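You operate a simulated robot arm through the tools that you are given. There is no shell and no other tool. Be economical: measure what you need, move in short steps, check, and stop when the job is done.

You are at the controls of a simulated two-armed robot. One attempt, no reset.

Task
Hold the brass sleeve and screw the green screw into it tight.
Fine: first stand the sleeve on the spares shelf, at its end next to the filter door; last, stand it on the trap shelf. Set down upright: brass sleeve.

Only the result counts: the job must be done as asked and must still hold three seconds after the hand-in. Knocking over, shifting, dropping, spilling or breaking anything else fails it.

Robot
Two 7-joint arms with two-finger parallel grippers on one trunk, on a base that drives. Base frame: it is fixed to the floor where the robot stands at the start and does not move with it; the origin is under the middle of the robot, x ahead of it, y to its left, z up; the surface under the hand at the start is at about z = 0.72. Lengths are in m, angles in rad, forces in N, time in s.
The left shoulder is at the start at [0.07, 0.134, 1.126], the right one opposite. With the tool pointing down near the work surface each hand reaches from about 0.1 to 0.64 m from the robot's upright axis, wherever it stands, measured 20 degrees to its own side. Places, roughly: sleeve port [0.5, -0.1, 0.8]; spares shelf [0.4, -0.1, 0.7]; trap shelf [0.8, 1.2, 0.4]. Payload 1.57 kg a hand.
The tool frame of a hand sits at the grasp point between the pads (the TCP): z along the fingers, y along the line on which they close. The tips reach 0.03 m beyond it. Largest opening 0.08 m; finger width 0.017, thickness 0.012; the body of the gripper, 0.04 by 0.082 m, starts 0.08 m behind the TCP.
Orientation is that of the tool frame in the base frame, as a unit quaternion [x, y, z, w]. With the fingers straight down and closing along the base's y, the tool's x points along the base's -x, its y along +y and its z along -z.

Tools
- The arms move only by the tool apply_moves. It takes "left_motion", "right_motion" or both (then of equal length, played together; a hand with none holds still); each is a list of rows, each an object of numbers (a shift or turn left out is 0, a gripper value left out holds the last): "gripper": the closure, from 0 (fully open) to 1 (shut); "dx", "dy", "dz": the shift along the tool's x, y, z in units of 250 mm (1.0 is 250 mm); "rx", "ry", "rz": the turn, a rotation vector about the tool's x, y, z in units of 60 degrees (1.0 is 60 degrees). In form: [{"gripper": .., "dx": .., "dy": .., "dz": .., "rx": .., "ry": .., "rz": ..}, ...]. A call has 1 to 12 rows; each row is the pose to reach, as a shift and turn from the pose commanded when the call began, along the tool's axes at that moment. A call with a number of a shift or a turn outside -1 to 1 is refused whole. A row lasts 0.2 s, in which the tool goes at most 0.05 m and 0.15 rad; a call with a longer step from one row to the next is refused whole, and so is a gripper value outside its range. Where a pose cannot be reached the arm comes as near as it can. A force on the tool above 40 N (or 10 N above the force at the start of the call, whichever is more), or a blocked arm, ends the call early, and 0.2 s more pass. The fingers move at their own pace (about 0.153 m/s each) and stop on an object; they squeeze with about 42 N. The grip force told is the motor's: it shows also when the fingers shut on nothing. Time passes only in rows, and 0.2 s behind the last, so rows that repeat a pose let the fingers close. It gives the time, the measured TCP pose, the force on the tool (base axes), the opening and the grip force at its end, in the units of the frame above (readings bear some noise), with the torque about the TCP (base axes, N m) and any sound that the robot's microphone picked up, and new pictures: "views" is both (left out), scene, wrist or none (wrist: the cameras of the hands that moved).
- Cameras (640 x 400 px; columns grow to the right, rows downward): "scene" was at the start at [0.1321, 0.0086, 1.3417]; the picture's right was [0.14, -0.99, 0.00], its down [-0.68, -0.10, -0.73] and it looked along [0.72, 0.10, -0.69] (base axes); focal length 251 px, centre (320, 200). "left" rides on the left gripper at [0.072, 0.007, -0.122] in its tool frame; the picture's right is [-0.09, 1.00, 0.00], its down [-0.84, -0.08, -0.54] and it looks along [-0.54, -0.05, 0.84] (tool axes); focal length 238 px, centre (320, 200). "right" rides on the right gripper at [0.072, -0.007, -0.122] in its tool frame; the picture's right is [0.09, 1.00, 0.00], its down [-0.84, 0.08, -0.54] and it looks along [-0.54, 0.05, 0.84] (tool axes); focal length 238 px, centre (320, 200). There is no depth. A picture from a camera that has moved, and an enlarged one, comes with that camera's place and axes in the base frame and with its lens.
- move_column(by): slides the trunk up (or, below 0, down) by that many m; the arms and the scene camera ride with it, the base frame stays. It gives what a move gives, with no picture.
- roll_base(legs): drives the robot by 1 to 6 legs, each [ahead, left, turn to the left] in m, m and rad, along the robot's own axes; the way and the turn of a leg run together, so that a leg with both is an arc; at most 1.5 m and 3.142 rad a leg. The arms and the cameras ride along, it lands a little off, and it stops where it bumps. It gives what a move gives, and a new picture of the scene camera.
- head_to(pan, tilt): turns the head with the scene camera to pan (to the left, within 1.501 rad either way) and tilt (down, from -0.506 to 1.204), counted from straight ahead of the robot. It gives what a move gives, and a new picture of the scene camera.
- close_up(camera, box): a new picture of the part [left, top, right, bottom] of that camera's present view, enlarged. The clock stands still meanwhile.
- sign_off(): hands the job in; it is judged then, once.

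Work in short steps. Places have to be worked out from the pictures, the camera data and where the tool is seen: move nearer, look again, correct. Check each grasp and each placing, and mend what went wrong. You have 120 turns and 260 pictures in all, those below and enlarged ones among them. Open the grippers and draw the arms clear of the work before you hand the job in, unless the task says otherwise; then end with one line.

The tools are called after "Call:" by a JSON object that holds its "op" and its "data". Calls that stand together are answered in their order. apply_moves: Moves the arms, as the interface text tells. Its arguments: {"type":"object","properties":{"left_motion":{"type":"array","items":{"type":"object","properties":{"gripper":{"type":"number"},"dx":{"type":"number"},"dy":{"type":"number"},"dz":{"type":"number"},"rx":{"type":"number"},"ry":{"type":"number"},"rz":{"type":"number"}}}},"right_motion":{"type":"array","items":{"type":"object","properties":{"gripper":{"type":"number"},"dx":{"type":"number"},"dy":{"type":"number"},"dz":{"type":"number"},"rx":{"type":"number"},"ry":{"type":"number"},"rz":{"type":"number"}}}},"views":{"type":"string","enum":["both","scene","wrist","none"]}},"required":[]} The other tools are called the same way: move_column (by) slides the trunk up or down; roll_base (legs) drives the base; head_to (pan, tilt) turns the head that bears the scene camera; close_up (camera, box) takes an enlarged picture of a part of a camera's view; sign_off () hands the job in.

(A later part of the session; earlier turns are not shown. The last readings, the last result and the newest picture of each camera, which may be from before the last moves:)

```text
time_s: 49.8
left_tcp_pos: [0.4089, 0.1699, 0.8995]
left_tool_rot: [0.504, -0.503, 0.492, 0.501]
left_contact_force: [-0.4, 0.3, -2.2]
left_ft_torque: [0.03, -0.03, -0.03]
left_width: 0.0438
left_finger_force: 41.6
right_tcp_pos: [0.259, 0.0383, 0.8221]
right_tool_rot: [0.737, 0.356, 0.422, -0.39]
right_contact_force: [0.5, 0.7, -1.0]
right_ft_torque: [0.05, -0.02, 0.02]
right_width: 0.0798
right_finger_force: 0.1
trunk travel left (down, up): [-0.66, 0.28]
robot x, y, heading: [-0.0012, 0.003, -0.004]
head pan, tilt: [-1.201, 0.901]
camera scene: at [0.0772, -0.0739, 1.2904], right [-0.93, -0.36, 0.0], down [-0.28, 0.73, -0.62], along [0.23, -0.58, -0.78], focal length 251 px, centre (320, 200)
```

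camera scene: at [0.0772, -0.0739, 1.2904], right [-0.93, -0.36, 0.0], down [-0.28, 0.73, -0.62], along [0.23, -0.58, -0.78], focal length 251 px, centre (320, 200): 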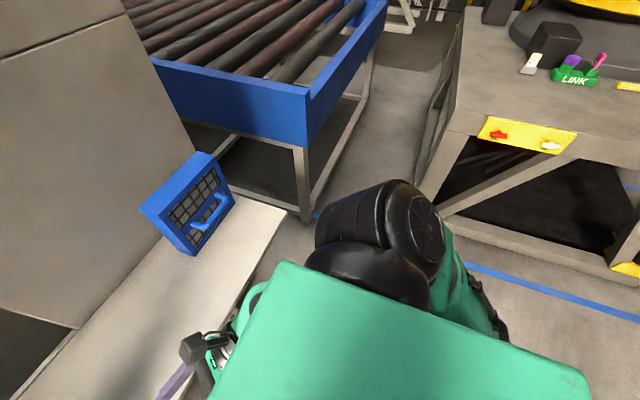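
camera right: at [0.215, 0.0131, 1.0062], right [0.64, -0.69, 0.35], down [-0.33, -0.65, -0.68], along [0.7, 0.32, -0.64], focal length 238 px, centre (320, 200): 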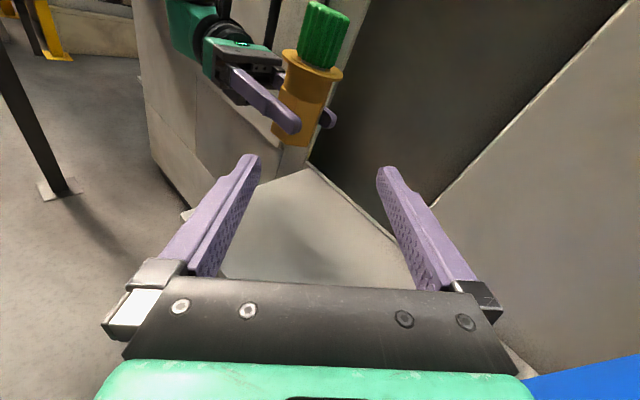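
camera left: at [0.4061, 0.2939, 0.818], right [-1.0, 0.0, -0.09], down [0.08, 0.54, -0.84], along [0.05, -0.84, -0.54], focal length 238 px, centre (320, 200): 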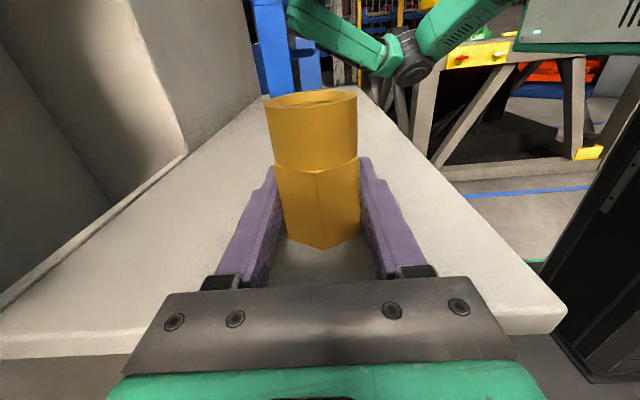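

The arm has settled without strain. I try a gentle forward-right move with small rows.

Call:
{"op": "apply_moves", "data": {"right_motion": [{"dx": 0.01, "dy": 0.06, "dz": -0.025}, {"dx": 0.02, "dy": 0.12, "dz": -0.05}, {"dx": 0.03, "dy": 0.18, "dz": -0.075}, {"dx": 0.038, "dy": 0.24, "dz": -0.1}, {"dx": 0.047, "dy": 0.31, "dz": -0.128}], "views": "scene"}}

```text
time_s: 51.0
left_tcp_pos: [0.4099, 0.1708, 0.8993]
left_tool_rot: [0.503, -0.502, 0.493, 0.502]
left_contact_force: [0.8, 0.7, -1.8]
left_ft_torque: [0.0, -0.02, -0.02]
left_width: 0.0436
left_finger_force: 41.9
right_tcp_pos: [0.3192, -0.019, 0.8217]
right_tool_rot: [0.738, 0.355, 0.422, -0.389]
right_contact_force: [0.5, 0.3, 0.5]
right_ft_torque: [0.02, -0.03, 0.05]
right_width: 0.0799
right_finger_force: 0.1
trunk travel left (down, up): [-0.66, 0.28]
robot x, y, heading: [-0.0015, -0.0007, -0.002]
head pan, tilt: [-1.201, 0.901]
camera scene: at [0.0781, -0.0728, 1.2904], right [-0.93, -0.36, 0.0], down [-0.28, 0.73, -0.62], along [0.22, -0.58, -0.78], focal length 251 px, centre (320, 200)
```

scene: 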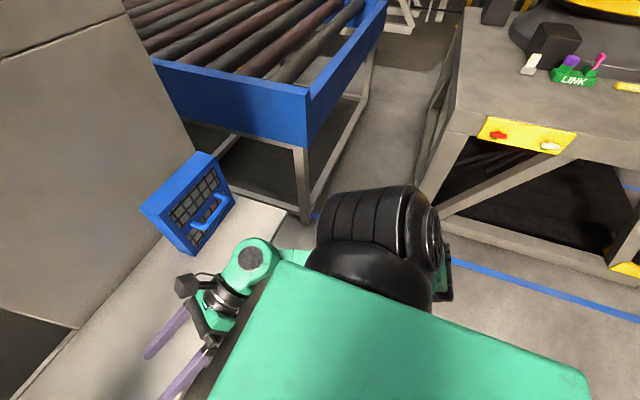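

Freed. I continue forward, right and up to a roomy spot near [0.42, -0.08, 1.0].

Call:
{"op": "apply_moves", "data": {"right_motion": [{"dx": 0.1, "dy": 0.08, "dz": -0.06}, {"dx": 0.22, "dy": 0.15, "dz": -0.12}, {"dx": 0.35, "dy": 0.2, "dz": -0.18}, {"dx": 0.48, "dy": 0.24, "dz": -0.23}, {"dx": 0.6, "dy": 0.25, "dz": -0.27}, {"dx": 0.72, "dy": 0.26, "dz": -0.303}, {"dx": 0.72, "dy": 0.26, "dz": -0.303}], "views": "none"}}

Call:
{"op": "head_to", "data": {"pan": 0.2, "tilt": 0.85}}

```text
time_s: 52.6
left_tcp_pos: [0.4093, 0.1708, 0.9005]
left_tool_rot: [0.503, -0.502, 0.493, 0.501]
left_contact_force: [0.5, 0.3, -1.9]
left_ft_torque: [0.0, -0.01, 0.0]
left_width: 0.0436
left_finger_force: 42.3
right_tcp_pos: [0.4166, -0.0807, 0.9958]
right_tool_rot: [0.738, 0.356, 0.421, -0.389]
right_contact_force: [0.0, 0.2, 1.3]
right_ft_torque: [-0.05, 0.0, 0.0]
right_width: 0.0802
right_finger_force: 0.2
trunk travel left (down, up): [-0.66, 0.28]
robot x, y, heading: [0.0, 0.0007, -0.003]
head pan, tilt: [-1.201, 0.901]
```

```text
time_s: 54.1
left_tcp_pos: [0.4107, 0.1706, 0.8994]
left_tool_rot: [0.503, -0.502, 0.493, 0.502]
left_contact_force: [0.2, -0.1, -2.9]
left_ft_torque: [-0.01, -0.01, -0.04]
left_width: 0.0437
left_finger_force: 42.3
right_tcp_pos: [0.4166, -0.0801, 0.995]
right_tool_rot: [0.738, 0.356, 0.421, -0.39]
right_contact_force: [0.8, 0.0, 0.9]
right_ft_torque: [-0.01, -0.01, 0.0]
right_width: 0.0799
right_finger_force: 0.1
trunk travel left (down, up): [-0.66, 0.28]
robot x, y, heading: [0.0011, 0.0028, -0.002]
head pan, tilt: [0.201, 0.85]
camera scene: at [0.1269, 0.0135, 1.2944], right [0.2, -0.98, 0.0], down [-0.74, -0.15, -0.66], along [0.65, 0.13, -0.75], focal length 251 px, centre (320, 200)
```

scene: 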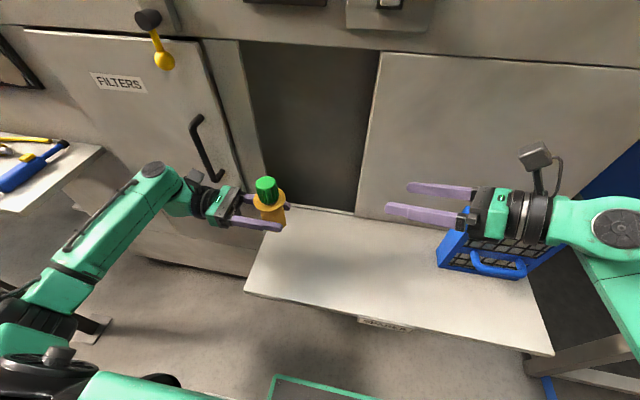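

Now I rotate the right hand to fingers-down in three steps, also rising.

Call:
{"op": "apply_moves", "data": {"right_motion": [{"dx": 0.05, "dy": -0.017, "dz": -0.02, "rx": 0.058, "ry": -0.053, "rz": -0.101}, {"dx": 0.11, "dy": -0.033, "dz": -0.04, "rx": 0.115, "ry": -0.107, "rz": -0.202}, {"dx": 0.16, "dy": -0.05, "dz": -0.06, "rx": 0.173, "ry": -0.16, "rz": -0.302}, {"dx": 0.21, "dy": -0.067, "dz": -0.08, "rx": 0.231, "ry": -0.213, "rz": -0.403}, {"dx": 0.27, "dy": -0.083, "dz": -0.1, "rx": 0.288, "ry": -0.267, "rz": -0.504}, {"dx": 0.32, "dy": -0.1, "dz": -0.12, "rx": 0.346, "ry": -0.32, "rz": -0.605}], "views": "none"}}

Call:
{"op": "apply_moves", "data": {"right_motion": [{"rx": 0.058, "ry": -0.053, "rz": -0.101}, {"rx": 0.115, "ry": -0.107, "rz": -0.202}, {"rx": 0.173, "ry": -0.16, "rz": -0.302}, {"rx": 0.231, "ry": -0.213, "rz": -0.403}, {"rx": 0.288, "ry": -0.267, "rz": -0.504}, {"rx": 0.346, "ry": -0.32, "rz": -0.605}], "views": "none"}}

Call:
{"op": "apply_moves", "data": {"right_motion": [{"rx": 0.058, "ry": -0.053, "rz": -0.101}, {"rx": 0.115, "ry": -0.107, "rz": -0.202}, {"rx": 0.173, "ry": -0.16, "rz": -0.302}, {"rx": 0.231, "ry": -0.213, "rz": -0.403}, {"rx": 0.288, "ry": -0.267, "rz": -0.504}, {"rx": 0.346, "ry": -0.32, "rz": -0.605}]}}

```text
time_s: 55.5
left_tcp_pos: [0.4105, 0.1715, 0.8997]
left_tool_rot: [0.504, -0.501, 0.494, 0.501]
left_contact_force: [0.5, -0.3, -2.0]
left_ft_torque: [-0.01, -0.02, 0.0]
left_width: 0.0437
left_finger_force: 42.0
right_tcp_pos: [0.4169, -0.0792, 1.0812]
right_tool_rot: [0.57, 0.693, 0.325, -0.299]
right_contact_force: [0.2, 0.3, 0.3]
right_ft_torque: [-0.04, -0.02, -0.01]
right_width: 0.0803
right_finger_force: 0.0
trunk travel left (down, up): [-0.66, 0.28]
robot x, y, heading: [0.0012, 0.0038, 0.001]
head pan, tilt: [0.201, 0.85]
```

```text
time_s: 56.9
left_tcp_pos: [0.4098, 0.1711, 0.8998]
left_tool_rot: [0.503, -0.503, 0.492, 0.502]
left_contact_force: [0.1, 1.1, -2.2]
left_ft_torque: [0.01, 0.02, -0.03]
left_width: 0.0436
left_finger_force: 42.0
right_tcp_pos: [0.418, -0.0793, 1.082]
right_tool_rot: [0.309, 0.92, 0.176, -0.163]
right_contact_force: [0.8, 0.0, -0.6]
right_ft_torque: [0.0, -0.01, 0.0]
right_width: 0.0799
right_finger_force: 0.1
trunk travel left (down, up): [-0.66, 0.28]
robot x, y, heading: [-0.0005, 0.0009, 0.004]
head pan, tilt: [0.201, 0.85]
```

```text
time_s: 58.3
left_tcp_pos: [0.4091, 0.1725, 0.8999]
left_tool_rot: [0.503, -0.502, 0.494, 0.501]
left_contact_force: [0.3, 0.8, -1.6]
left_ft_torque: [0.02, -0.02, 0.02]
left_width: 0.0437
left_finger_force: 41.5
right_tcp_pos: [0.4174, -0.0805, 1.0825]
right_tool_rot: [0.002, 1.0, -0.001, -0.001]
right_contact_force: [0.3, 0.2, -0.2]
right_ft_torque: [-0.01, -0.02, -0.02]
right_width: 0.0801
right_finger_force: 0.0
trunk travel left (down, up): [-0.66, 0.28]
robot x, y, heading: [-0.0046, 0.0055, 0.002]
head pan, tilt: [0.201, 0.85]
camera scene: at [0.1265, 0.0141, 1.2944], right [0.2, -0.98, 0.0], down [-0.74, -0.15, -0.66], along [0.65, 0.13, -0.75], focal length 251 px, centre (320, 200)
camera right: at [0.3456, -0.0856, 1.2041], right [-0.09, 1.0, 0.0], down [0.84, 0.07, 0.54], along [0.54, 0.05, -0.84], focal length 238 px, centre (320, 200)
```

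scene: 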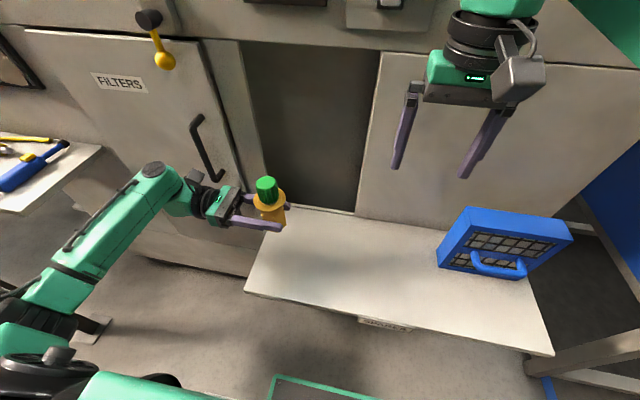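
right: 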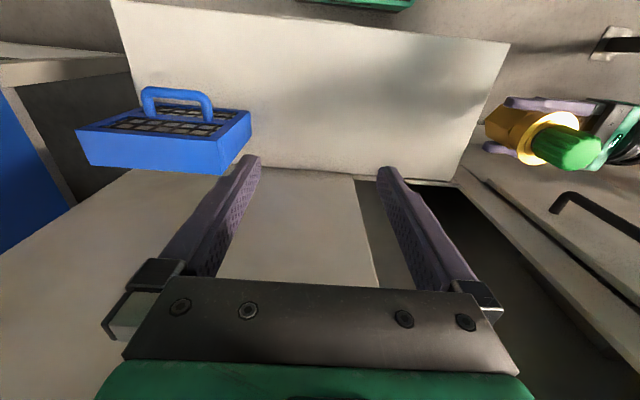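

The hand is fingers-down. I move above the knob and pre-turn the wrist 60° counter-clockwise so there is clockwise range to use.

Call:
{"op": "apply_moves", "data": {"right_motion": [{"dy": 0.12, "rz": -0.13}, {"dy": 0.25, "rz": -0.26}, {"dy": 0.38, "rz": -0.39}, {"dy": 0.51, "rz": -0.52}, {"dy": 0.64, "rz": -0.65}, {"dy": 0.77, "dx": 0.02, "rz": -0.78}, {"dy": 0.9, "dx": 0.03, "rz": -0.9}, {"dy": 0.995, "dx": 0.03, "rz": -1.0}, {"dy": 0.995, "dx": 0.03, "rz": -1.0}]}}

Call:
{"op": "close_up", "data": {"camera": "right", "box": [220, 60, 420, 260]}}

```text
time_s: 60.3
left_tcp_pos: [0.4103, 0.1715, 0.8991]
left_tool_rot: [0.503, -0.502, 0.493, 0.502]
left_contact_force: [-0.3, -1.1, -2.2]
left_ft_torque: [-0.05, -0.01, -0.02]
left_width: 0.0438
left_finger_force: 42.4
right_tcp_pos: [0.3499, 0.175, 1.0698]
right_tool_rot: [-0.498, 0.867, 0.0, 0.0]
right_contact_force: [0.1, 0.1, 0.1]
right_ft_torque: [0.0, 0.03, -0.01]
right_width: 0.0799
right_finger_force: 0.2
right hand out of reach, approached as far as the arm can: row 7, 8, 9
trunk travel left (down, up): [-0.66, 0.28]
robot x, y, heading: [-0.0042, -0.0002, -0.001]
head pan, tilt: [0.201, 0.85]
camera scene: at [0.1275, 0.0136, 1.2943], right [0.2, -0.98, 0.0], down [-0.74, -0.15, -0.66], along [0.65, 0.13, -0.75], focal length 251 px, centre (320, 200)
camera right: at [0.3199, 0.1105, 1.1913], right [-0.91, 0.42, 0.0], down [0.36, 0.76, 0.54], along [0.23, 0.49, -0.84], focal length 238 px, centre (320, 200)
```

scene: 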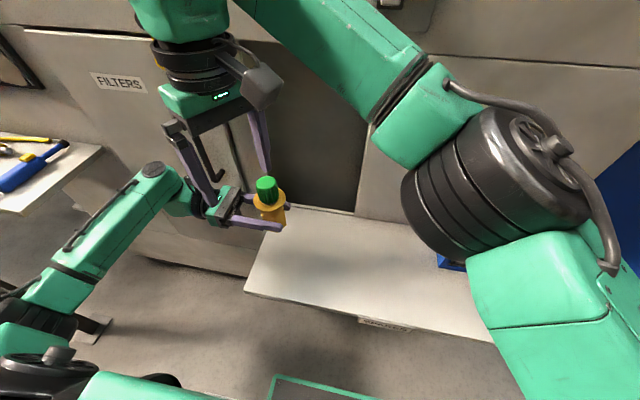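
right: 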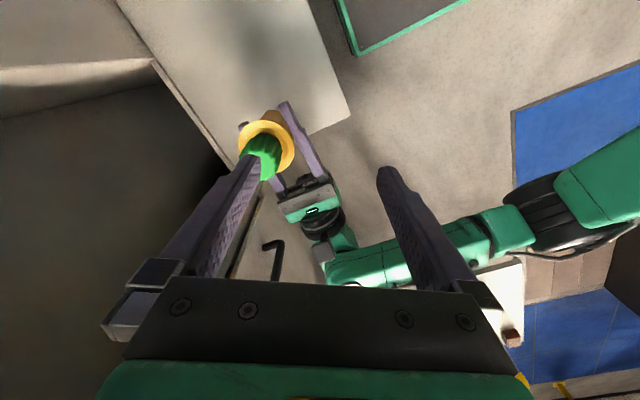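

```text
2.00 times, centred on (320, 160) of right
camera zoom: at [0.3199, 0.1105, 1.1913], right [-0.91, 0.42, 0.0], down [0.36, 0.76, 0.54], along [0.23, 0.49, -0.84], focal length 477 px, centre (320, 280)
```

zoom: 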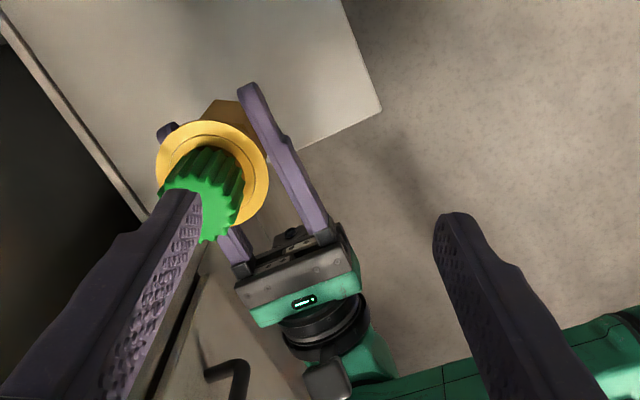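

That spot is just out of the right arm's reach, so I bring the work towards the middle: right hand to about [0.41, 0.04], then the left hand carries the sleeve there.

Call:
{"op": "apply_moves", "data": {"right_motion": [{"dx": 0.07, "dy": -0.1, "dz": -0.06}, {"dx": 0.14, "dy": -0.2, "dz": -0.08}, {"dx": 0.21, "dy": -0.29, "dz": -0.08}, {"dx": 0.28, "dy": -0.38, "dz": -0.08}, {"dx": 0.348, "dy": -0.478, "dz": -0.08}, {"dx": 0.348, "dy": -0.478, "dz": -0.08}], "views": "none"}}

Call:
{"op": "apply_moves", "data": {"left_motion": [{"dz": 0.1}, {"dz": 0.2}, {"dz": 0.3}, {"dz": 0.4}, {"dz": 0.5}, {"dz": 0.53}, {"dz": 0.53}]}}

```text
time_s: 61.7
left_tcp_pos: [0.4096, 0.172, 0.8996]
left_tool_rot: [0.503, -0.502, 0.492, 0.502]
left_contact_force: [-0.1, 0.7, -2.1]
left_ft_torque: [-0.03, -0.02, -0.02]
left_width: 0.0436
left_finger_force: 42.1
right_tcp_pos: [0.3815, 0.041, 1.0777]
right_tool_rot: [-0.498, 0.867, 0.001, -0.001]
right_contact_force: [0.1, 0.4, 0.3]
right_ft_torque: [0.04, -0.01, 0.0]
right_width: 0.0799
right_finger_force: 0.1
right hand out of reach, approached as far as the arm can: row 2, 3, 4, 5, 6
trunk travel left (down, up): [-0.66, 0.28]
robot x, y, heading: [-0.0002, 0.0009, 0.001]
head pan, tilt: [0.201, 0.85]
```

```text
time_s: 63.3
left_tcp_pos: [0.4077, 0.0388, 0.8977]
left_tool_rot: [0.503, -0.502, 0.493, 0.502]
left_contact_force: [-0.4, -0.3, -3.1]
left_ft_torque: [-0.03, 0.0, -0.02]
left_width: 0.0437
left_finger_force: 41.9
right_tcp_pos: [0.3817, 0.0406, 1.0786]
right_tool_rot: [-0.497, 0.867, 0.001, -0.001]
right_contact_force: [-0.4, 0.1, 0.4]
right_ft_torque: [0.01, 0.01, -0.01]
right_width: 0.08
right_finger_force: 0.0
trunk travel left (down, up): [-0.66, 0.28]
robot x, y, heading: [0.0005, 0.0001, 0.003]
head pan, tilt: [0.201, 0.85]
camera scene: at [0.1269, 0.0136, 1.2944], right [0.2, -0.98, 0.0], down [-0.74, -0.15, -0.66], along [0.65, 0.13, -0.75], focal length 251 px, centre (320, 200)
camera left: at [0.4035, 0.1594, 0.9706], right [-1.0, 0.01, -0.08], down [0.07, 0.55, -0.83], along [0.04, -0.84, -0.55], focal length 238 px, centre (320, 200)
```

scene: 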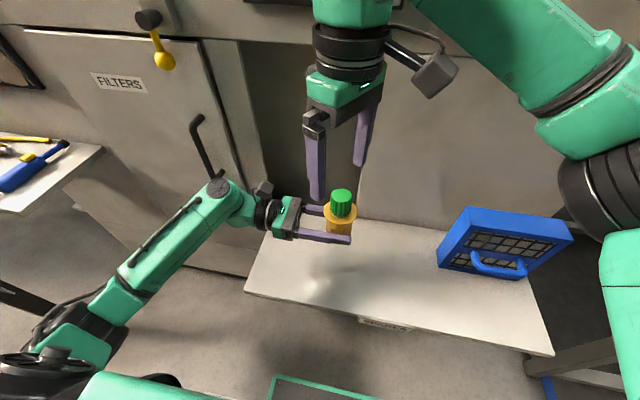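
left: 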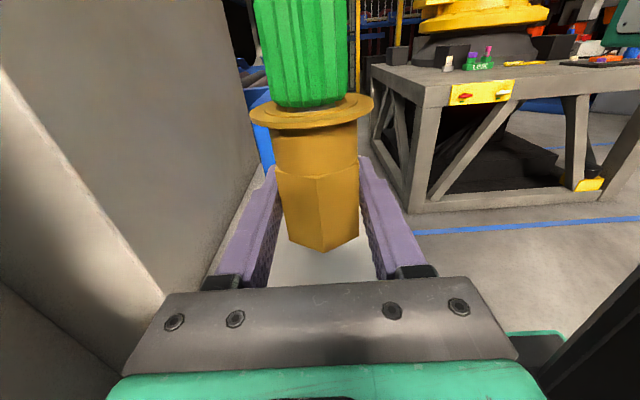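

The right arm is limited at this height, so I lower the sleeve (left hand) by 7 cm and bring it 3 cm nearer.

Call:
{"op": "apply_moves", "data": {"left_motion": [{"dx": -0.07, "dy": 0.03}, {"dx": -0.14, "dy": 0.06}, {"dx": -0.21, "dy": 0.09}, {"dx": -0.28, "dy": 0.11}, {"dx": -0.28, "dy": 0.11}], "views": "scene"}}

Call:
{"op": "close_up", "data": {"camera": "right", "box": [220, 60, 420, 260]}}

```text
time_s: 64.5
left_tcp_pos: [0.3798, 0.0418, 0.8283]
left_tool_rot: [-0.502, 0.503, -0.493, -0.502]
left_contact_force: [0.0, -1.1, -1.7]
left_ft_torque: [0.01, -0.01, 0.01]
left_width: 0.0437
left_finger_force: 42.3
right_tcp_pos: [0.3814, 0.0409, 1.0768]
right_tool_rot: [-0.497, 0.868, 0.0, 0.0]
right_contact_force: [0.3, 0.2, 0.0]
right_ft_torque: [0.0, 0.05, 0.02]
right_width: 0.0799
right_finger_force: 0.1
trunk travel left (down, up): [-0.66, 0.28]
robot x, y, heading: [-0.0017, -0.0041, -0.004]
head pan, tilt: [0.201, 0.85]
camera scene: at [0.1269, 0.0135, 1.2944], right [0.2, -0.98, 0.0], down [-0.74, -0.15, -0.66], along [0.65, 0.13, -0.75], focal length 251 px, centre (320, 200)
```

scene: 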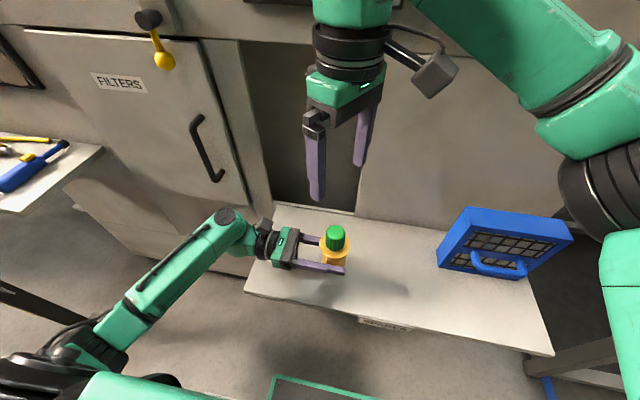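

```text
2.00 times, centred on (320, 160) of right
camera zoom: at [0.3508, -0.025, 1.1995], right [-0.91, 0.42, 0.0], down [0.36, 0.76, 0.54], along [0.23, 0.49, -0.84], focal length 477 px, centre (320, 280)
```

zoom: 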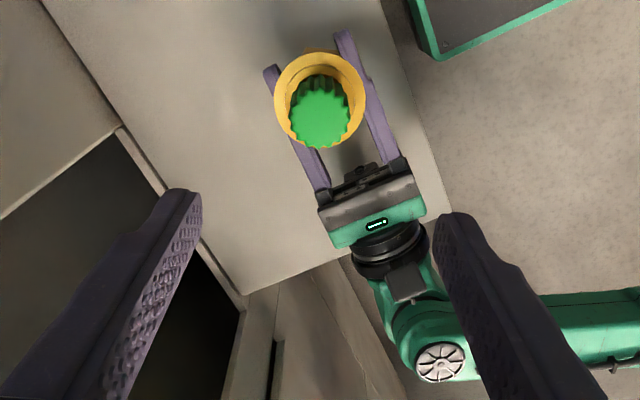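

The knob is right below the hand. I descend 8 cm first and check the pose.

Call:
{"op": "apply_moves", "data": {"right_motion": [{"dx": 0.01, "dz": 0.1}, {"dx": 0.01, "dz": 0.2}, {"dx": 0.01, "dz": 0.3}, {"dx": 0.01, "dz": 0.3}], "views": "none"}}

Call:
{"op": "close_up", "data": {"camera": "right", "box": [220, 60, 420, 260]}}

```text
time_s: 65.5
left_tcp_pos: [0.3803, 0.0407, 0.8287]
left_tool_rot: [0.503, -0.502, 0.493, 0.502]
left_contact_force: [-0.7, 1.0, -2.2]
left_ft_torque: [-0.01, 0.0, 0.02]
left_width: 0.0437
left_finger_force: 42.3
right_tcp_pos: [0.3769, 0.0394, 1.0033]
right_tool_rot: [-0.497, 0.868, 0.001, 0.0]
right_contact_force: [0.5, -0.1, 0.9]
right_ft_torque: [0.01, 0.0, 0.0]
right_width: 0.0798
right_finger_force: 0.2
trunk travel left (down, up): [-0.66, 0.28]
robot x, y, heading: [-0.0023, 0.0002, 0.002]
head pan, tilt: [0.201, 0.85]
```

```text
2.00 times, centred on (320, 160) of right
camera zoom: at [0.347, -0.0256, 1.1257], right [-0.91, 0.42, 0.0], down [0.36, 0.76, 0.54], along [0.23, 0.49, -0.84], focal length 477 px, centre (320, 280)
```

zoom: 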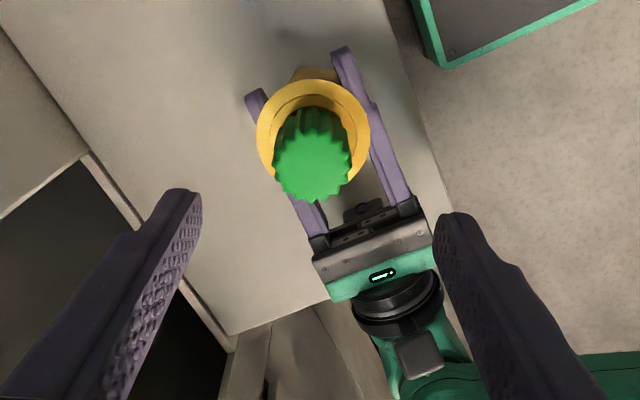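

Centred within 3 mm. I descend so the tips sit just above the collar, and close on the knob.

Call:
{"op": "apply_moves", "data": {"right_motion": [{"dy": -0.014, "dx": -0.003, "dz": 0.1}, {"dy": -0.014, "dx": -0.003, "dz": 0.2}, {"dy": -0.014, "dx": -0.003, "dz": 0.28}, {"dy": -0.014, "dx": -0.003, "dz": 0.335}, {"dy": -0.014, "dx": -0.003, "dz": 0.335, "gripper": 0.4}, {"dy": -0.014, "dx": -0.003, "dz": 0.335, "gripper": 1}, {"dy": -0.014, "dx": -0.003, "dz": 0.335, "gripper": 1}, {"dy": -0.014, "dx": -0.003, "dz": 0.335, "gripper": 1}]}}

Call:
{"op": "close_up", "data": {"camera": "left", "box": [220, 0, 420, 200]}}

```text
time_s: 67.3
left_tcp_pos: [0.3813, 0.0403, 0.8289]
left_tool_rot: [0.505, -0.501, 0.494, 0.501]
left_contact_force: [11.6, -7.6, -2.3]
left_ft_torque: [0.16, 0.27, 0.01]
left_width: 0.0436
left_finger_force: 41.9
right_tcp_pos: [0.3813, 0.038, 0.9205]
right_tool_rot: [-0.498, 0.867, 0.002, -0.002]
right_contact_force: [-11.9, 7.3, -0.2]
right_ft_torque: [0.52, 0.79, -0.01]
right_width: 0.0371
right_finger_force: 41.7
trunk travel left (down, up): [-0.66, 0.28]
robot x, y, heading: [0.0015, 0.0043, 0.002]
head pan, tilt: [0.201, 0.85]
camera scene: at [0.1268, 0.0136, 1.2944], right [0.2, -0.98, 0.0], down [-0.74, -0.15, -0.66], along [0.65, 0.13, -0.75], focal length 251 px, centre (320, 200)
camera right: at [0.3516, -0.027, 1.0421], right [-0.91, 0.42, 0.0], down [0.36, 0.76, 0.54], along [0.23, 0.49, -0.84], focal length 238 px, centre (320, 200)
```

scene: 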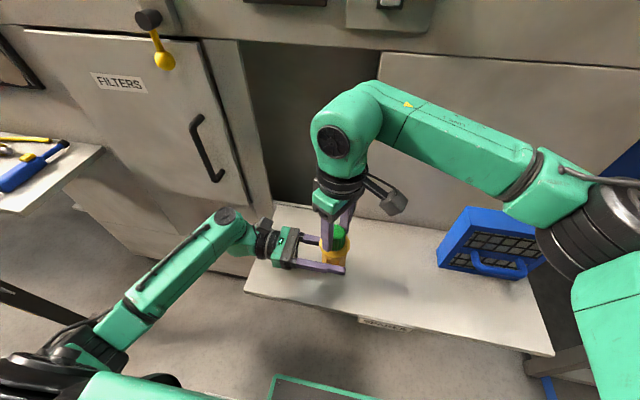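
right: 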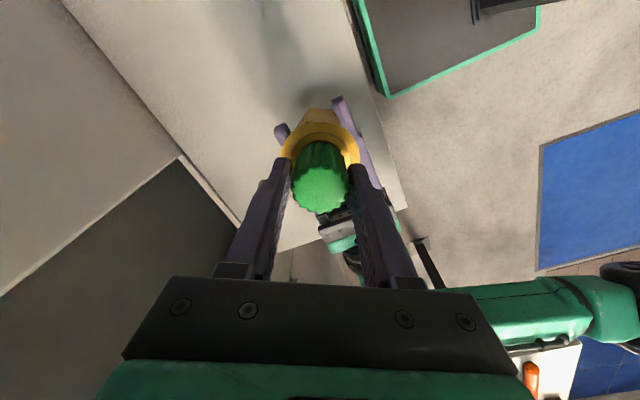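

```text
2.00 times, centred on (320, 100) of left
camera zoom: at [0.376, 0.1617, 0.9014], right [-1.0, 0.01, -0.08], down [0.07, 0.55, -0.83], along [0.04, -0.84, -0.55], focal length 477 px, centre (320, 400)
```

zoom: 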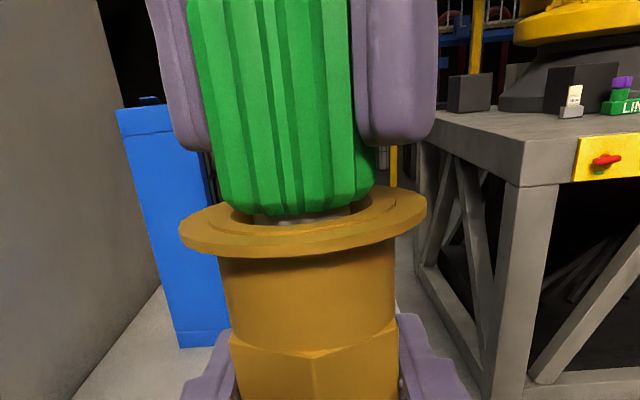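

Firm grip with some side load along the closing line. I ease it 2 mm that way and turn clockwise 60°.

Call:
{"op": "apply_moves", "data": {"right_motion": [{"dy": 0.008, "rz": 0.0}, {"dy": 0.008, "rz": 0.14}, {"dy": 0.008, "rz": 0.28}, {"dy": 0.008, "rz": 0.42}, {"dy": 0.008, "rz": 0.56, "dz": 0.001}, {"dy": 0.008, "rz": 0.7, "dz": 0.002}, {"dy": 0.008, "rz": 0.84, "dz": 0.002}, {"dy": 0.008, "rz": 0.98, "dz": 0.003}], "views": "none"}}

Call:
{"op": "close_up", "data": {"camera": "left", "box": [220, 0, 420, 200]}}

```text
time_s: 69.1
left_tcp_pos: [0.3805, 0.041, 0.8275]
left_tool_rot: [-0.503, 0.504, -0.491, -0.503]
left_contact_force: [1.5, 5.4, -6.3]
left_ft_torque: [0.39, -0.12, 0.01]
left_width: 0.0436
left_finger_force: 42.2
right_tcp_pos: [0.3807, 0.0388, 0.9186]
right_tool_rot: [-0.007, 1.0, 0.0, 0.0]
right_contact_force: [-0.6, -4.4, 4.8]
right_ft_torque: [-0.81, 0.2, 0.01]
right_width: 0.0373
right_finger_force: 41.8
trunk travel left (down, up): [-0.66, 0.28]
robot x, y, heading: [0.0038, -0.0008, -0.002]
head pan, tilt: [0.201, 0.85]
```

```text
2.00 times, centred on (320, 100) of left
camera zoom: at [0.3755, 0.1616, 0.9007], right [-1.0, 0.01, -0.08], down [0.07, 0.55, -0.83], along [0.04, -0.83, -0.55], focal length 477 px, centre (320, 400)
```

zoom: 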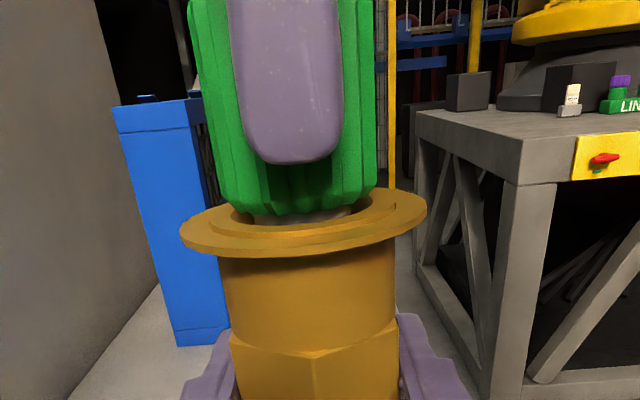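

It turns freely with almost no torque. I continue clockwise for another 120°.

Call:
{"op": "apply_moves", "data": {"right_motion": [{"rz": 0.14}, {"rz": 0.28}, {"rz": 0.42}, {"rz": 0.56}, {"rz": 0.7}, {"rz": 0.84}, {"rz": 0.98}], "views": "none"}}

Call:
{"op": "apply_moves", "data": {"right_motion": [{"rz": 0.14}, {"rz": 0.28}, {"rz": 0.42}, {"rz": 0.56}, {"rz": 0.7}, {"rz": 0.84}, {"rz": 0.98}], "views": "none"}}

Call:
{"op": "close_up", "data": {"camera": "left", "box": [220, 0, 420, 200]}}

```text
time_s: 70.7
left_tcp_pos: [0.3799, 0.0412, 0.8288]
left_tool_rot: [-0.502, 0.503, -0.493, -0.502]
left_contact_force: [-4.1, -3.3, -11.7]
left_ft_torque: [0.83, -0.48, -0.05]
left_width: 0.0438
left_finger_force: 41.8
right_tcp_pos: [0.3806, 0.0399, 0.9185]
right_tool_rot: [0.485, 0.874, 0.0, -0.001]
right_contact_force: [3.0, 3.4, 9.2]
right_ft_torque: [-0.54, 0.12, 0.09]
right_width: 0.0375
right_finger_force: 42.2
trunk travel left (down, up): [-0.66, 0.28]
robot x, y, heading: [-0.0037, -0.0062, -0.0]
head pan, tilt: [0.201, 0.85]
```

```text
time_s: 72.3
left_tcp_pos: [0.3805, 0.0421, 0.8273]
left_tool_rot: [0.503, -0.502, 0.493, 0.502]
left_contact_force: [-16.0, 1.4, -3.1]
left_ft_torque: [-0.01, -0.65, -0.38]
left_width: 0.0436
left_finger_force: 42.4
right_tcp_pos: [0.3797, 0.0394, 0.9175]
right_tool_rot: [0.852, 0.523, 0.0, 0.0]
right_contact_force: [15.8, -0.4, 0.2]
right_ft_torque: [-0.08, -0.77, 0.37]
right_width: 0.0368
right_finger_force: 42.1
trunk travel left (down, up): [-0.66, 0.28]
robot x, y, heading: [0.0034, 0.001, -0.004]
head pan, tilt: [0.201, 0.85]
```

```text
2.00 times, centred on (320, 100) of left
camera zoom: at [0.3756, 0.1617, 0.9011], right [-1.0, 0.01, -0.08], down [0.07, 0.55, -0.83], along [0.04, -0.83, -0.55], focal length 477 px, centre (320, 400)
```

zoom: 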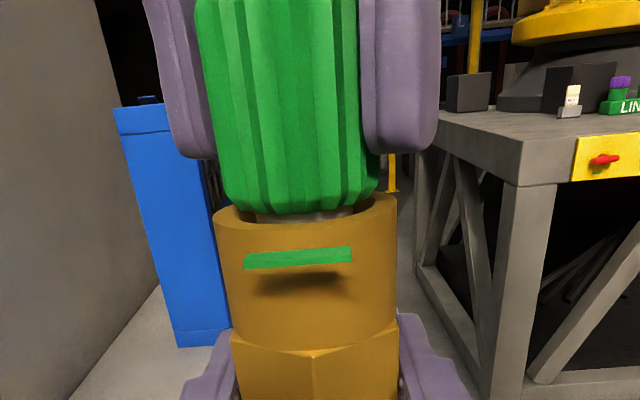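

The collar is gone and a green mark appeared on the sleeve; the torque has risen to 0.37 N·m. I look from the scene and right cameras before going on.

Call:
{"op": "close_up", "data": {"camera": "scene", "box": [280, 200, 400, 290]}}

Call:
{"op": "close_up", "data": {"camera": "right", "box": [220, 80, 420, 240]}}

```text
4.44 times, centred on (340, 245) of scene
camera zoom: at [0.1269, 0.0135, 1.2944], right [0.2, -0.98, 0.0], down [-0.74, -0.15, -0.66], along [0.65, 0.13, -0.75], focal length 1114 px, centre (231, 0)
```

zoom: 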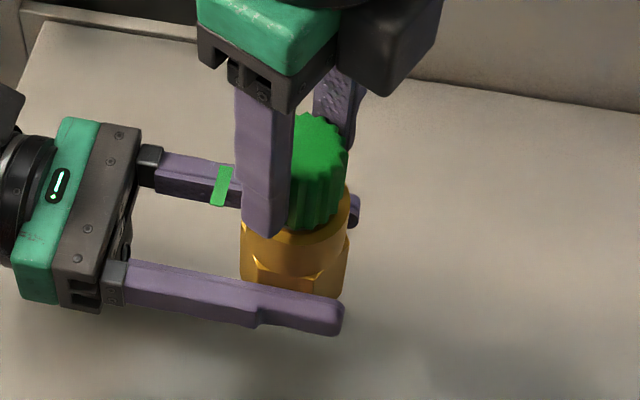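

```text
2.50 times, centred on (320, 160) of right
camera zoom: at [0.4069, 0.1067, 1.0401], right [0.93, -0.37, 0.0], down [-0.31, -0.78, 0.54], along [-0.2, -0.5, -0.84], focal length 596 px, centre (320, 300)
```

zoom: 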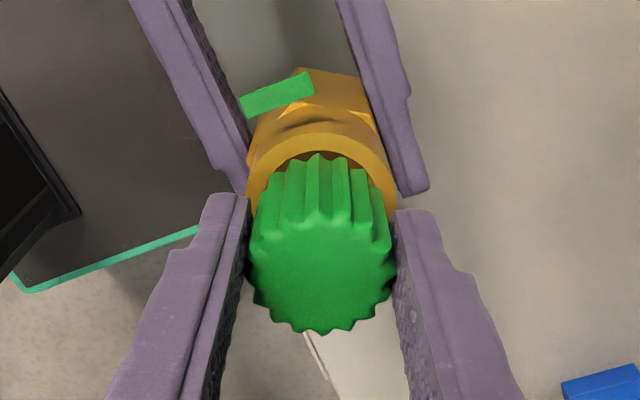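

A green tell-tale sits beside the sleeve and resistance has risen. I keep turning clockwise to see whether it's really home.

Call:
{"op": "apply_moves", "data": {"right_motion": [{"rz": 0.1}, {"rz": 0.2}, {"rz": 0.3}, {"rz": 0.4}, {"rz": 0.5}, {"rz": 0.5}], "views": "none"}}

Call:
{"op": "close_up", "data": {"camera": "left", "box": [220, 0, 420, 200]}}

```text
time_s: 73.7
left_tcp_pos: [0.3803, 0.042, 0.8293]
left_tool_rot: [0.504, -0.502, 0.493, 0.502]
left_contact_force: [-14.3, 10.3, 3.6]
left_ft_torque: [-0.33, -0.68, -0.46]
left_width: 0.0437
left_finger_force: 42.2
right_tcp_pos: [0.3807, 0.0398, 0.9187]
right_tool_rot: [0.959, 0.285, 0.0, 0.0]
right_contact_force: [13.4, -10.2, -5.5]
right_ft_torque: [-0.59, -0.57, 0.42]
right_width: 0.0368
right_finger_force: 42.5
trunk travel left (down, up): [-0.66, 0.28]
robot x, y, heading: [0.0005, -0.0001, -0.001]
head pan, tilt: [0.201, 0.85]
```

```text
2.00 times, centred on (320, 100) of left
camera zoom: at [0.3758, 0.1618, 0.9014], right [-1.0, 0.01, -0.08], down [0.07, 0.55, -0.83], along [0.04, -0.84, -0.55], focal length 477 px, centre (320, 400)
```

zoom: 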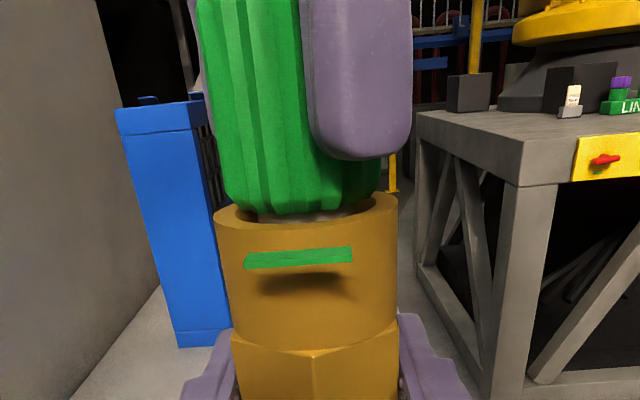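

I compare the flute pattern relative to the fingers to see whether the knob turned or the fingers slipped.

Call:
{"op": "close_up", "data": {"camera": "right", "box": [220, 80, 420, 240]}}

```text
2.50 times, centred on (320, 160) of right
camera zoom: at [0.4376, 0.0849, 1.041], right [0.62, -0.78, 0.0], down [-0.66, -0.52, 0.54], along [-0.42, -0.34, -0.84], focal length 596 px, centre (320, 300)
```

zoom: 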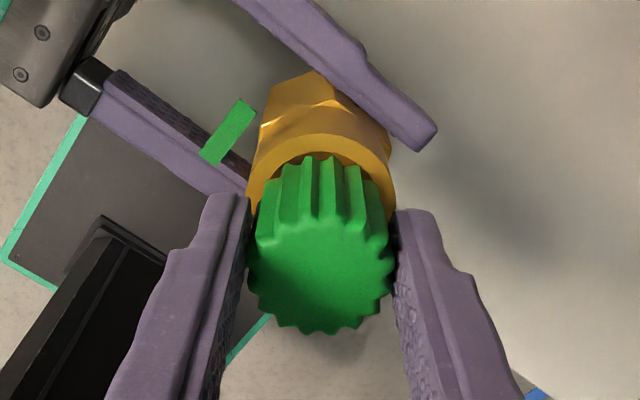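

The flutes moved relative to the fingers: the pads are slipping, so the screw resists. I release, lift off, and inspect.

Call:
{"op": "apply_moves", "data": {"right_motion": [{"gripper": 0.5}, {"gripper": 0}, {"gripper": 0}, {"dz": -0.1}, {"dz": -0.25}, {"dz": -0.4}, {"dz": -0.4}], "views": "none"}}

Call:
{"op": "close_up", "data": {"camera": "left", "box": [220, 0, 420, 200]}}

Call:
{"op": "close_up", "data": {"camera": "scene", "box": [280, 200, 400, 290]}}

```text
time_s: 75.3
left_tcp_pos: [0.3817, 0.0412, 0.8283]
left_tool_rot: [0.503, -0.503, 0.492, 0.502]
left_contact_force: [-0.6, -0.2, -1.9]
left_ft_torque: [-0.03, 0.04, 0.0]
left_width: 0.0436
left_finger_force: 42.0
right_tcp_pos: [0.3804, 0.0428, 1.0183]
right_tool_rot: [0.958, 0.286, -0.001, -0.001]
right_contact_force: [-0.5, 0.4, -0.4]
right_ft_torque: [0.04, 0.0, -0.03]
right_width: 0.0801
right_finger_force: 0.0
trunk travel left (down, up): [-0.66, 0.28]
robot x, y, heading: [0.0031, 0.0021, 0.002]
head pan, tilt: [0.201, 0.85]
```

```text
2.00 times, centred on (320, 100) of left
camera zoom: at [0.376, 0.1615, 0.9011], right [-1.0, 0.01, -0.08], down [0.07, 0.55, -0.83], along [0.04, -0.83, -0.55], focal length 477 px, centre (320, 400)
```

zoom: 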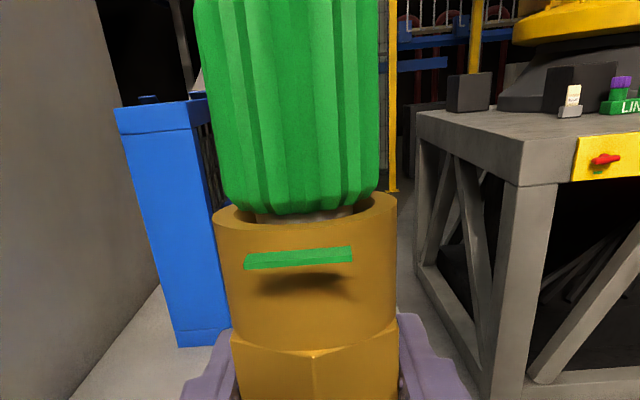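

```text
4.44 times, centred on (340, 245) of scene
camera zoom: at [0.1272, 0.0133, 1.2943], right [0.2, -0.98, 0.0], down [-0.74, -0.15, -0.66], along [0.65, 0.13, -0.75], focal length 1114 px, centre (231, 0)
```

zoom: 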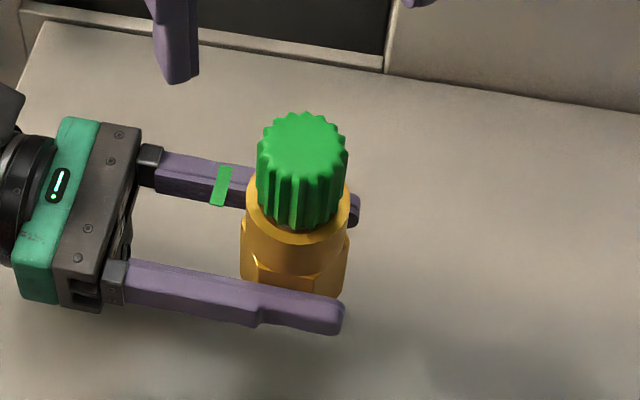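

The green mark persists. For certainty I rewind the wrist, regrip and give a second tightening twist.

Call:
{"op": "apply_moves", "data": {"right_motion": [{"rz": -0.14}, {"rz": -0.28}, {"rz": -0.42}, {"rz": -0.56}, {"rz": -0.7}, {"rz": -0.84}, {"rz": -0.98}], "views": "none"}}

Call:
{"op": "apply_moves", "data": {"right_motion": [{"rz": -0.14}, {"rz": -0.28}, {"rz": -0.42}, {"rz": -0.56}, {"rz": -0.7}, {"rz": -0.84}, {"rz": -0.98}], "views": "wrist"}}

```text
time_s: 76.9
left_tcp_pos: [0.3806, 0.0409, 0.8282]
left_tool_rot: [0.503, -0.502, 0.493, 0.502]
left_contact_force: [0.5, 0.3, -2.2]
left_ft_torque: [-0.01, 0.01, -0.02]
left_width: 0.0436
left_finger_force: 41.7
right_tcp_pos: [0.3795, 0.0407, 1.0192]
right_tool_rot: [0.693, 0.721, 0.0, -0.001]
right_contact_force: [-0.3, 1.2, 0.0]
right_ft_torque: [0.0, -0.01, 0.0]
right_width: 0.0799
right_finger_force: 0.0
trunk travel left (down, up): [-0.66, 0.28]
robot x, y, heading: [0.0041, -0.0, -0.001]
head pan, tilt: [0.201, 0.85]
```

```text
time_s: 78.5
left_tcp_pos: [0.3807, 0.0412, 0.8278]
left_tool_rot: [0.503, -0.502, 0.493, 0.502]
left_contact_force: [0.9, 0.3, -2.8]
left_ft_torque: [-0.01, 0.03, 0.03]
left_width: 0.0437
left_finger_force: 41.7
right_tcp_pos: [0.3804, 0.0384, 1.0192]
right_tool_rot: [0.249, 0.968, 0.0, -0.001]
right_contact_force: [-0.4, -0.5, 0.1]
right_ft_torque: [0.01, 0.02, -0.03]
right_width: 0.0801
right_finger_force: 0.1
trunk travel left (down, up): [-0.66, 0.28]
robot x, y, heading: [-0.0005, 0.0025, 0.001]
head pan, tilt: [0.201, 0.85]
camera right: at [0.3143, 0.0685, 1.1413], right [0.4, 0.92, 0.0], down [0.77, -0.34, 0.54], along [0.5, -0.22, -0.84], focal length 238 px, centre (320, 200)
```

right: 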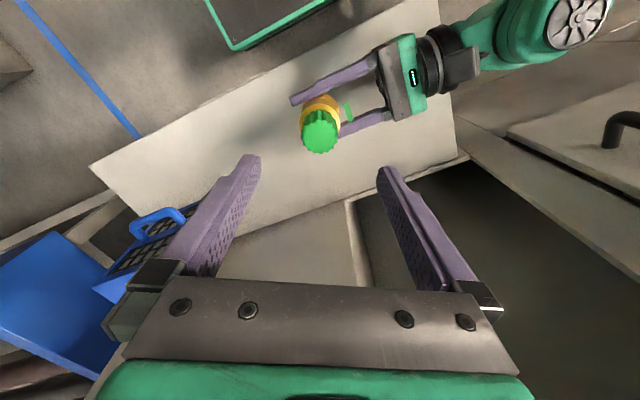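

I descend, grip again and twist 60° clockwise.

Call:
{"op": "apply_moves", "data": {"right_motion": [{"dx": 0.006, "dz": 0.15}, {"dx": 0.006, "dz": 0.3}, {"dx": 0.006, "dz": 0.403}, {"dx": 0.006, "dz": 0.403, "gripper": 0.4}, {"dx": 0.006, "dz": 0.403, "gripper": 1}, {"dx": 0.006, "dz": 0.403, "gripper": 1}, {"dx": 0.006, "dz": 0.403, "gripper": 1}], "views": "none"}}

Call:
{"op": "close_up", "data": {"camera": "right", "box": [220, 80, 420, 240]}}

Call:
{"op": "apply_moves", "data": {"right_motion": [{"rz": 0.12}, {"rz": 0.24}, {"rz": 0.36}, {"rz": 0.48}, {"rz": 0.6}, {"rz": 0.72}, {"rz": 0.84}, {"rz": 0.96}], "views": "none"}}

Call:
{"op": "close_up", "data": {"camera": "right", "box": [220, 80, 420, 240]}}

```text
time_s: 80.1
left_tcp_pos: [0.3803, 0.0405, 0.8286]
left_tool_rot: [0.503, -0.502, 0.493, 0.502]
left_contact_force: [-1.4, -7.6, 0.3]
left_ft_torque: [0.15, -0.03, 0.05]
left_width: 0.0438
left_finger_force: 42.1
right_tcp_pos: [0.3781, 0.0397, 0.9183]
right_tool_rot: [0.251, 0.968, 0.001, -0.001]
right_contact_force: [0.7, 7.5, -2.1]
right_ft_torque: [0.49, -0.14, 0.02]
right_width: 0.0364
right_finger_force: 41.5
trunk travel left (down, up): [-0.66, 0.28]
robot x, y, heading: [-0.0018, -0.0, 0.001]
head pan, tilt: [0.201, 0.85]
```

```text
2.50 times, centred on (320, 160) of right
camera zoom: at [0.3125, 0.0686, 1.0398], right [0.4, 0.92, 0.0], down [0.77, -0.34, 0.54], along [0.49, -0.22, -0.84], focal length 596 px, centre (320, 300)
```

zoom: 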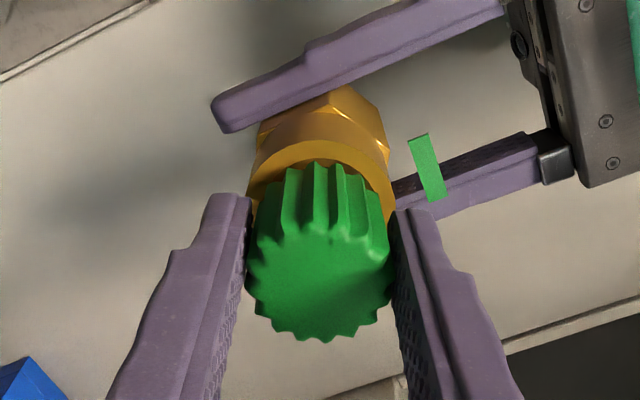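

```text
time_s: 81.9
left_tcp_pos: [0.3801, 0.0414, 0.8281]
left_tool_rot: [-0.501, 0.503, -0.492, -0.503]
left_contact_force: [-15.1, -6.7, 0.4]
left_ft_torque: [0.43, -0.97, -0.68]
left_width: 0.0438
left_finger_force: 41.8
right_tcp_pos: [0.3793, 0.0383, 0.9195]
right_tool_rot: [0.688, 0.726, 0.0, -0.001]
right_contact_force: [14.5, 6.4, -3.5]
right_ft_torque: [0.11, -0.37, 0.67]
right_width: 0.0347
right_finger_force: 42.3
trunk travel left (down, up): [-0.66, 0.28]
robot x, y, heading: [-0.0021, 0.0036, -0.002]
head pan, tilt: [0.201, 0.85]
```

```text
2.50 times, centred on (320, 160) of right
camera zoom: at [0.3687, 0.1111, 1.0412], right [0.99, 0.15, 0.0], down [0.12, -0.83, 0.54], along [0.08, -0.54, -0.84], focal length 596 px, centre (320, 300)
```

zoom: 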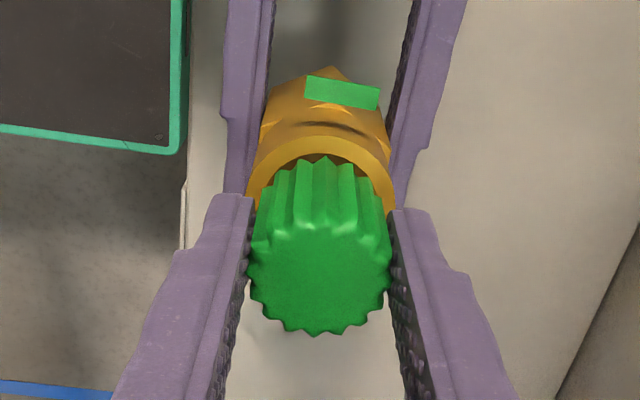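

Torque reached 0.67 N·m with the pads slipping: the screw is tight. I release and lift the right hand, then retreat it to the right.

Call:
{"op": "apply_moves", "data": {"right_motion": [{"gripper": 0.5}, {"gripper": 0}, {"gripper": 0}, {"dz": -0.15}, {"dz": -0.3}, {"dz": -0.45}, {"dz": -0.45, "rz": -0.14}, {"dz": -0.45, "rz": -0.28}, {"dz": -0.45, "rz": -0.42}, {"dz": -0.45, "rz": -0.56}, {"dz": -0.45, "rz": -0.7}, {"dz": -0.45, "rz": -0.8}], "views": "none"}}

Call:
{"op": "apply_moves", "data": {"right_motion": [{"dy": -0.1, "dx": 0.05, "rz": -0.1}, {"dy": -0.25, "dx": 0.1, "rz": -0.2}, {"dy": -0.4, "dx": 0.15, "rz": -0.3}, {"dy": -0.55, "dx": 0.2, "rz": -0.4}, {"dy": -0.7, "dx": 0.25, "rz": -0.5}, {"dy": -0.85, "dx": 0.3, "rz": -0.6}], "views": "scene"}}

Call:
{"op": "head_to", "data": {"pan": 1.2, "tilt": 0.5}}

```text
time_s: 84.5
left_tcp_pos: [0.3801, 0.0407, 0.829]
left_tool_rot: [0.503, -0.502, 0.493, 0.502]
left_contact_force: [0.1, -0.6, -1.7]
left_ft_torque: [0.01, 0.02, 0.01]
left_width: 0.0436
left_finger_force: 42.2
right_tcp_pos: [0.3786, 0.0396, 1.0309]
right_tool_rot: [0.331, 0.944, 0.0, -0.001]
right_contact_force: [0.2, 0.4, 0.2]
right_ft_torque: [0.01, -0.01, -0.02]
right_width: 0.0801
right_finger_force: 0.2
trunk travel left (down, up): [-0.66, 0.28]
robot x, y, heading: [0.0017, 0.0024, 0.0]
head pan, tilt: [0.201, 0.85]
```

```text
time_s: 85.9
left_tcp_pos: [0.38, 0.0411, 0.8289]
left_tool_rot: [0.504, -0.502, 0.492, 0.502]
left_contact_force: [-0.1, -0.3, -2.5]
left_ft_torque: [0.02, 0.03, 0.01]
left_width: 0.0436
left_finger_force: 41.7
right_tcp_pos: [0.2101, -0.0633, 1.0324]
right_tool_rot: [0.071, 0.997, 0.007, -0.001]
right_contact_force: [9.8, -7.8, 9.9]
right_ft_torque: [1.08, 2.03, 0.58]
right_width: 0.0801
right_finger_force: 0.1
trunk travel left (down, up): [-0.66, 0.28]
robot x, y, heading: [0.0005, 0.0015, 0.005]
head pan, tilt: [0.201, 0.85]
stopped in row 6 (right hand): the force on the tool passed its limit at 132 N (the readings are from after the stop); the commanded pose is now the measured one
camera scene: at [0.1265, 0.0129, 1.2944], right [0.2, -0.98, 0.0], down [-0.74, -0.15, -0.66], along [0.65, 0.13, -0.75], focal length 251 px, centre (320, 200)
```

scene: 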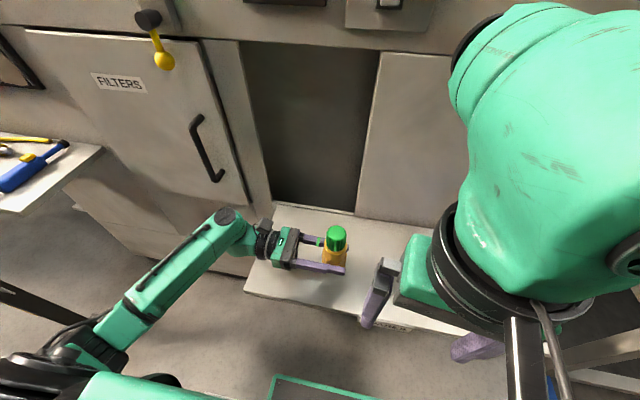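

```text
time_s: 87.2
left_tcp_pos: [0.3794, 0.0411, 0.829]
left_tool_rot: [0.503, -0.502, 0.493, 0.501]
left_contact_force: [-0.1, 0.2, -2.4]
left_ft_torque: [-0.03, 0.05, 0.02]
left_width: 0.0434
left_finger_force: 42.6
right_tcp_pos: [0.2093, -0.0614, 1.0314]
right_tool_rot: [0.071, 0.997, 0.007, -0.001]
right_contact_force: [21.5, -3.6, 19.9]
right_ft_torque: [0.81, 4.33, 0.09]
right_width: 0.08
right_finger_force: 0.1
trunk travel left (down, up): [-0.66, 0.28]
robot x, y, heading: [0.0007, 0.001, -0.004]
head pan, tilt: [1.201, 0.499]
camera scene: at [0.0832, 0.0828, 1.3243], right [0.93, -0.36, 0.0], down [-0.17, -0.45, -0.88], along [0.32, 0.82, -0.48], focal length 251 px, centre (320, 200)
```

scene: 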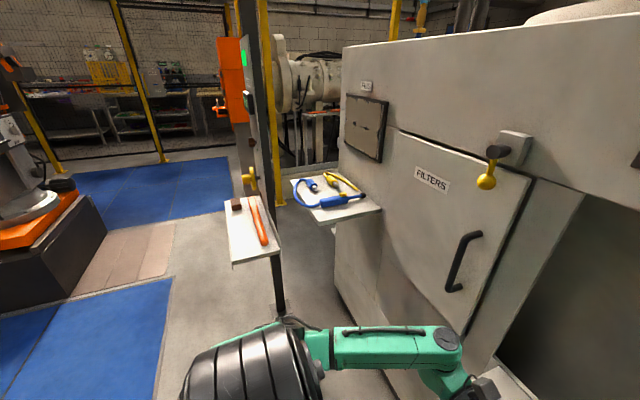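

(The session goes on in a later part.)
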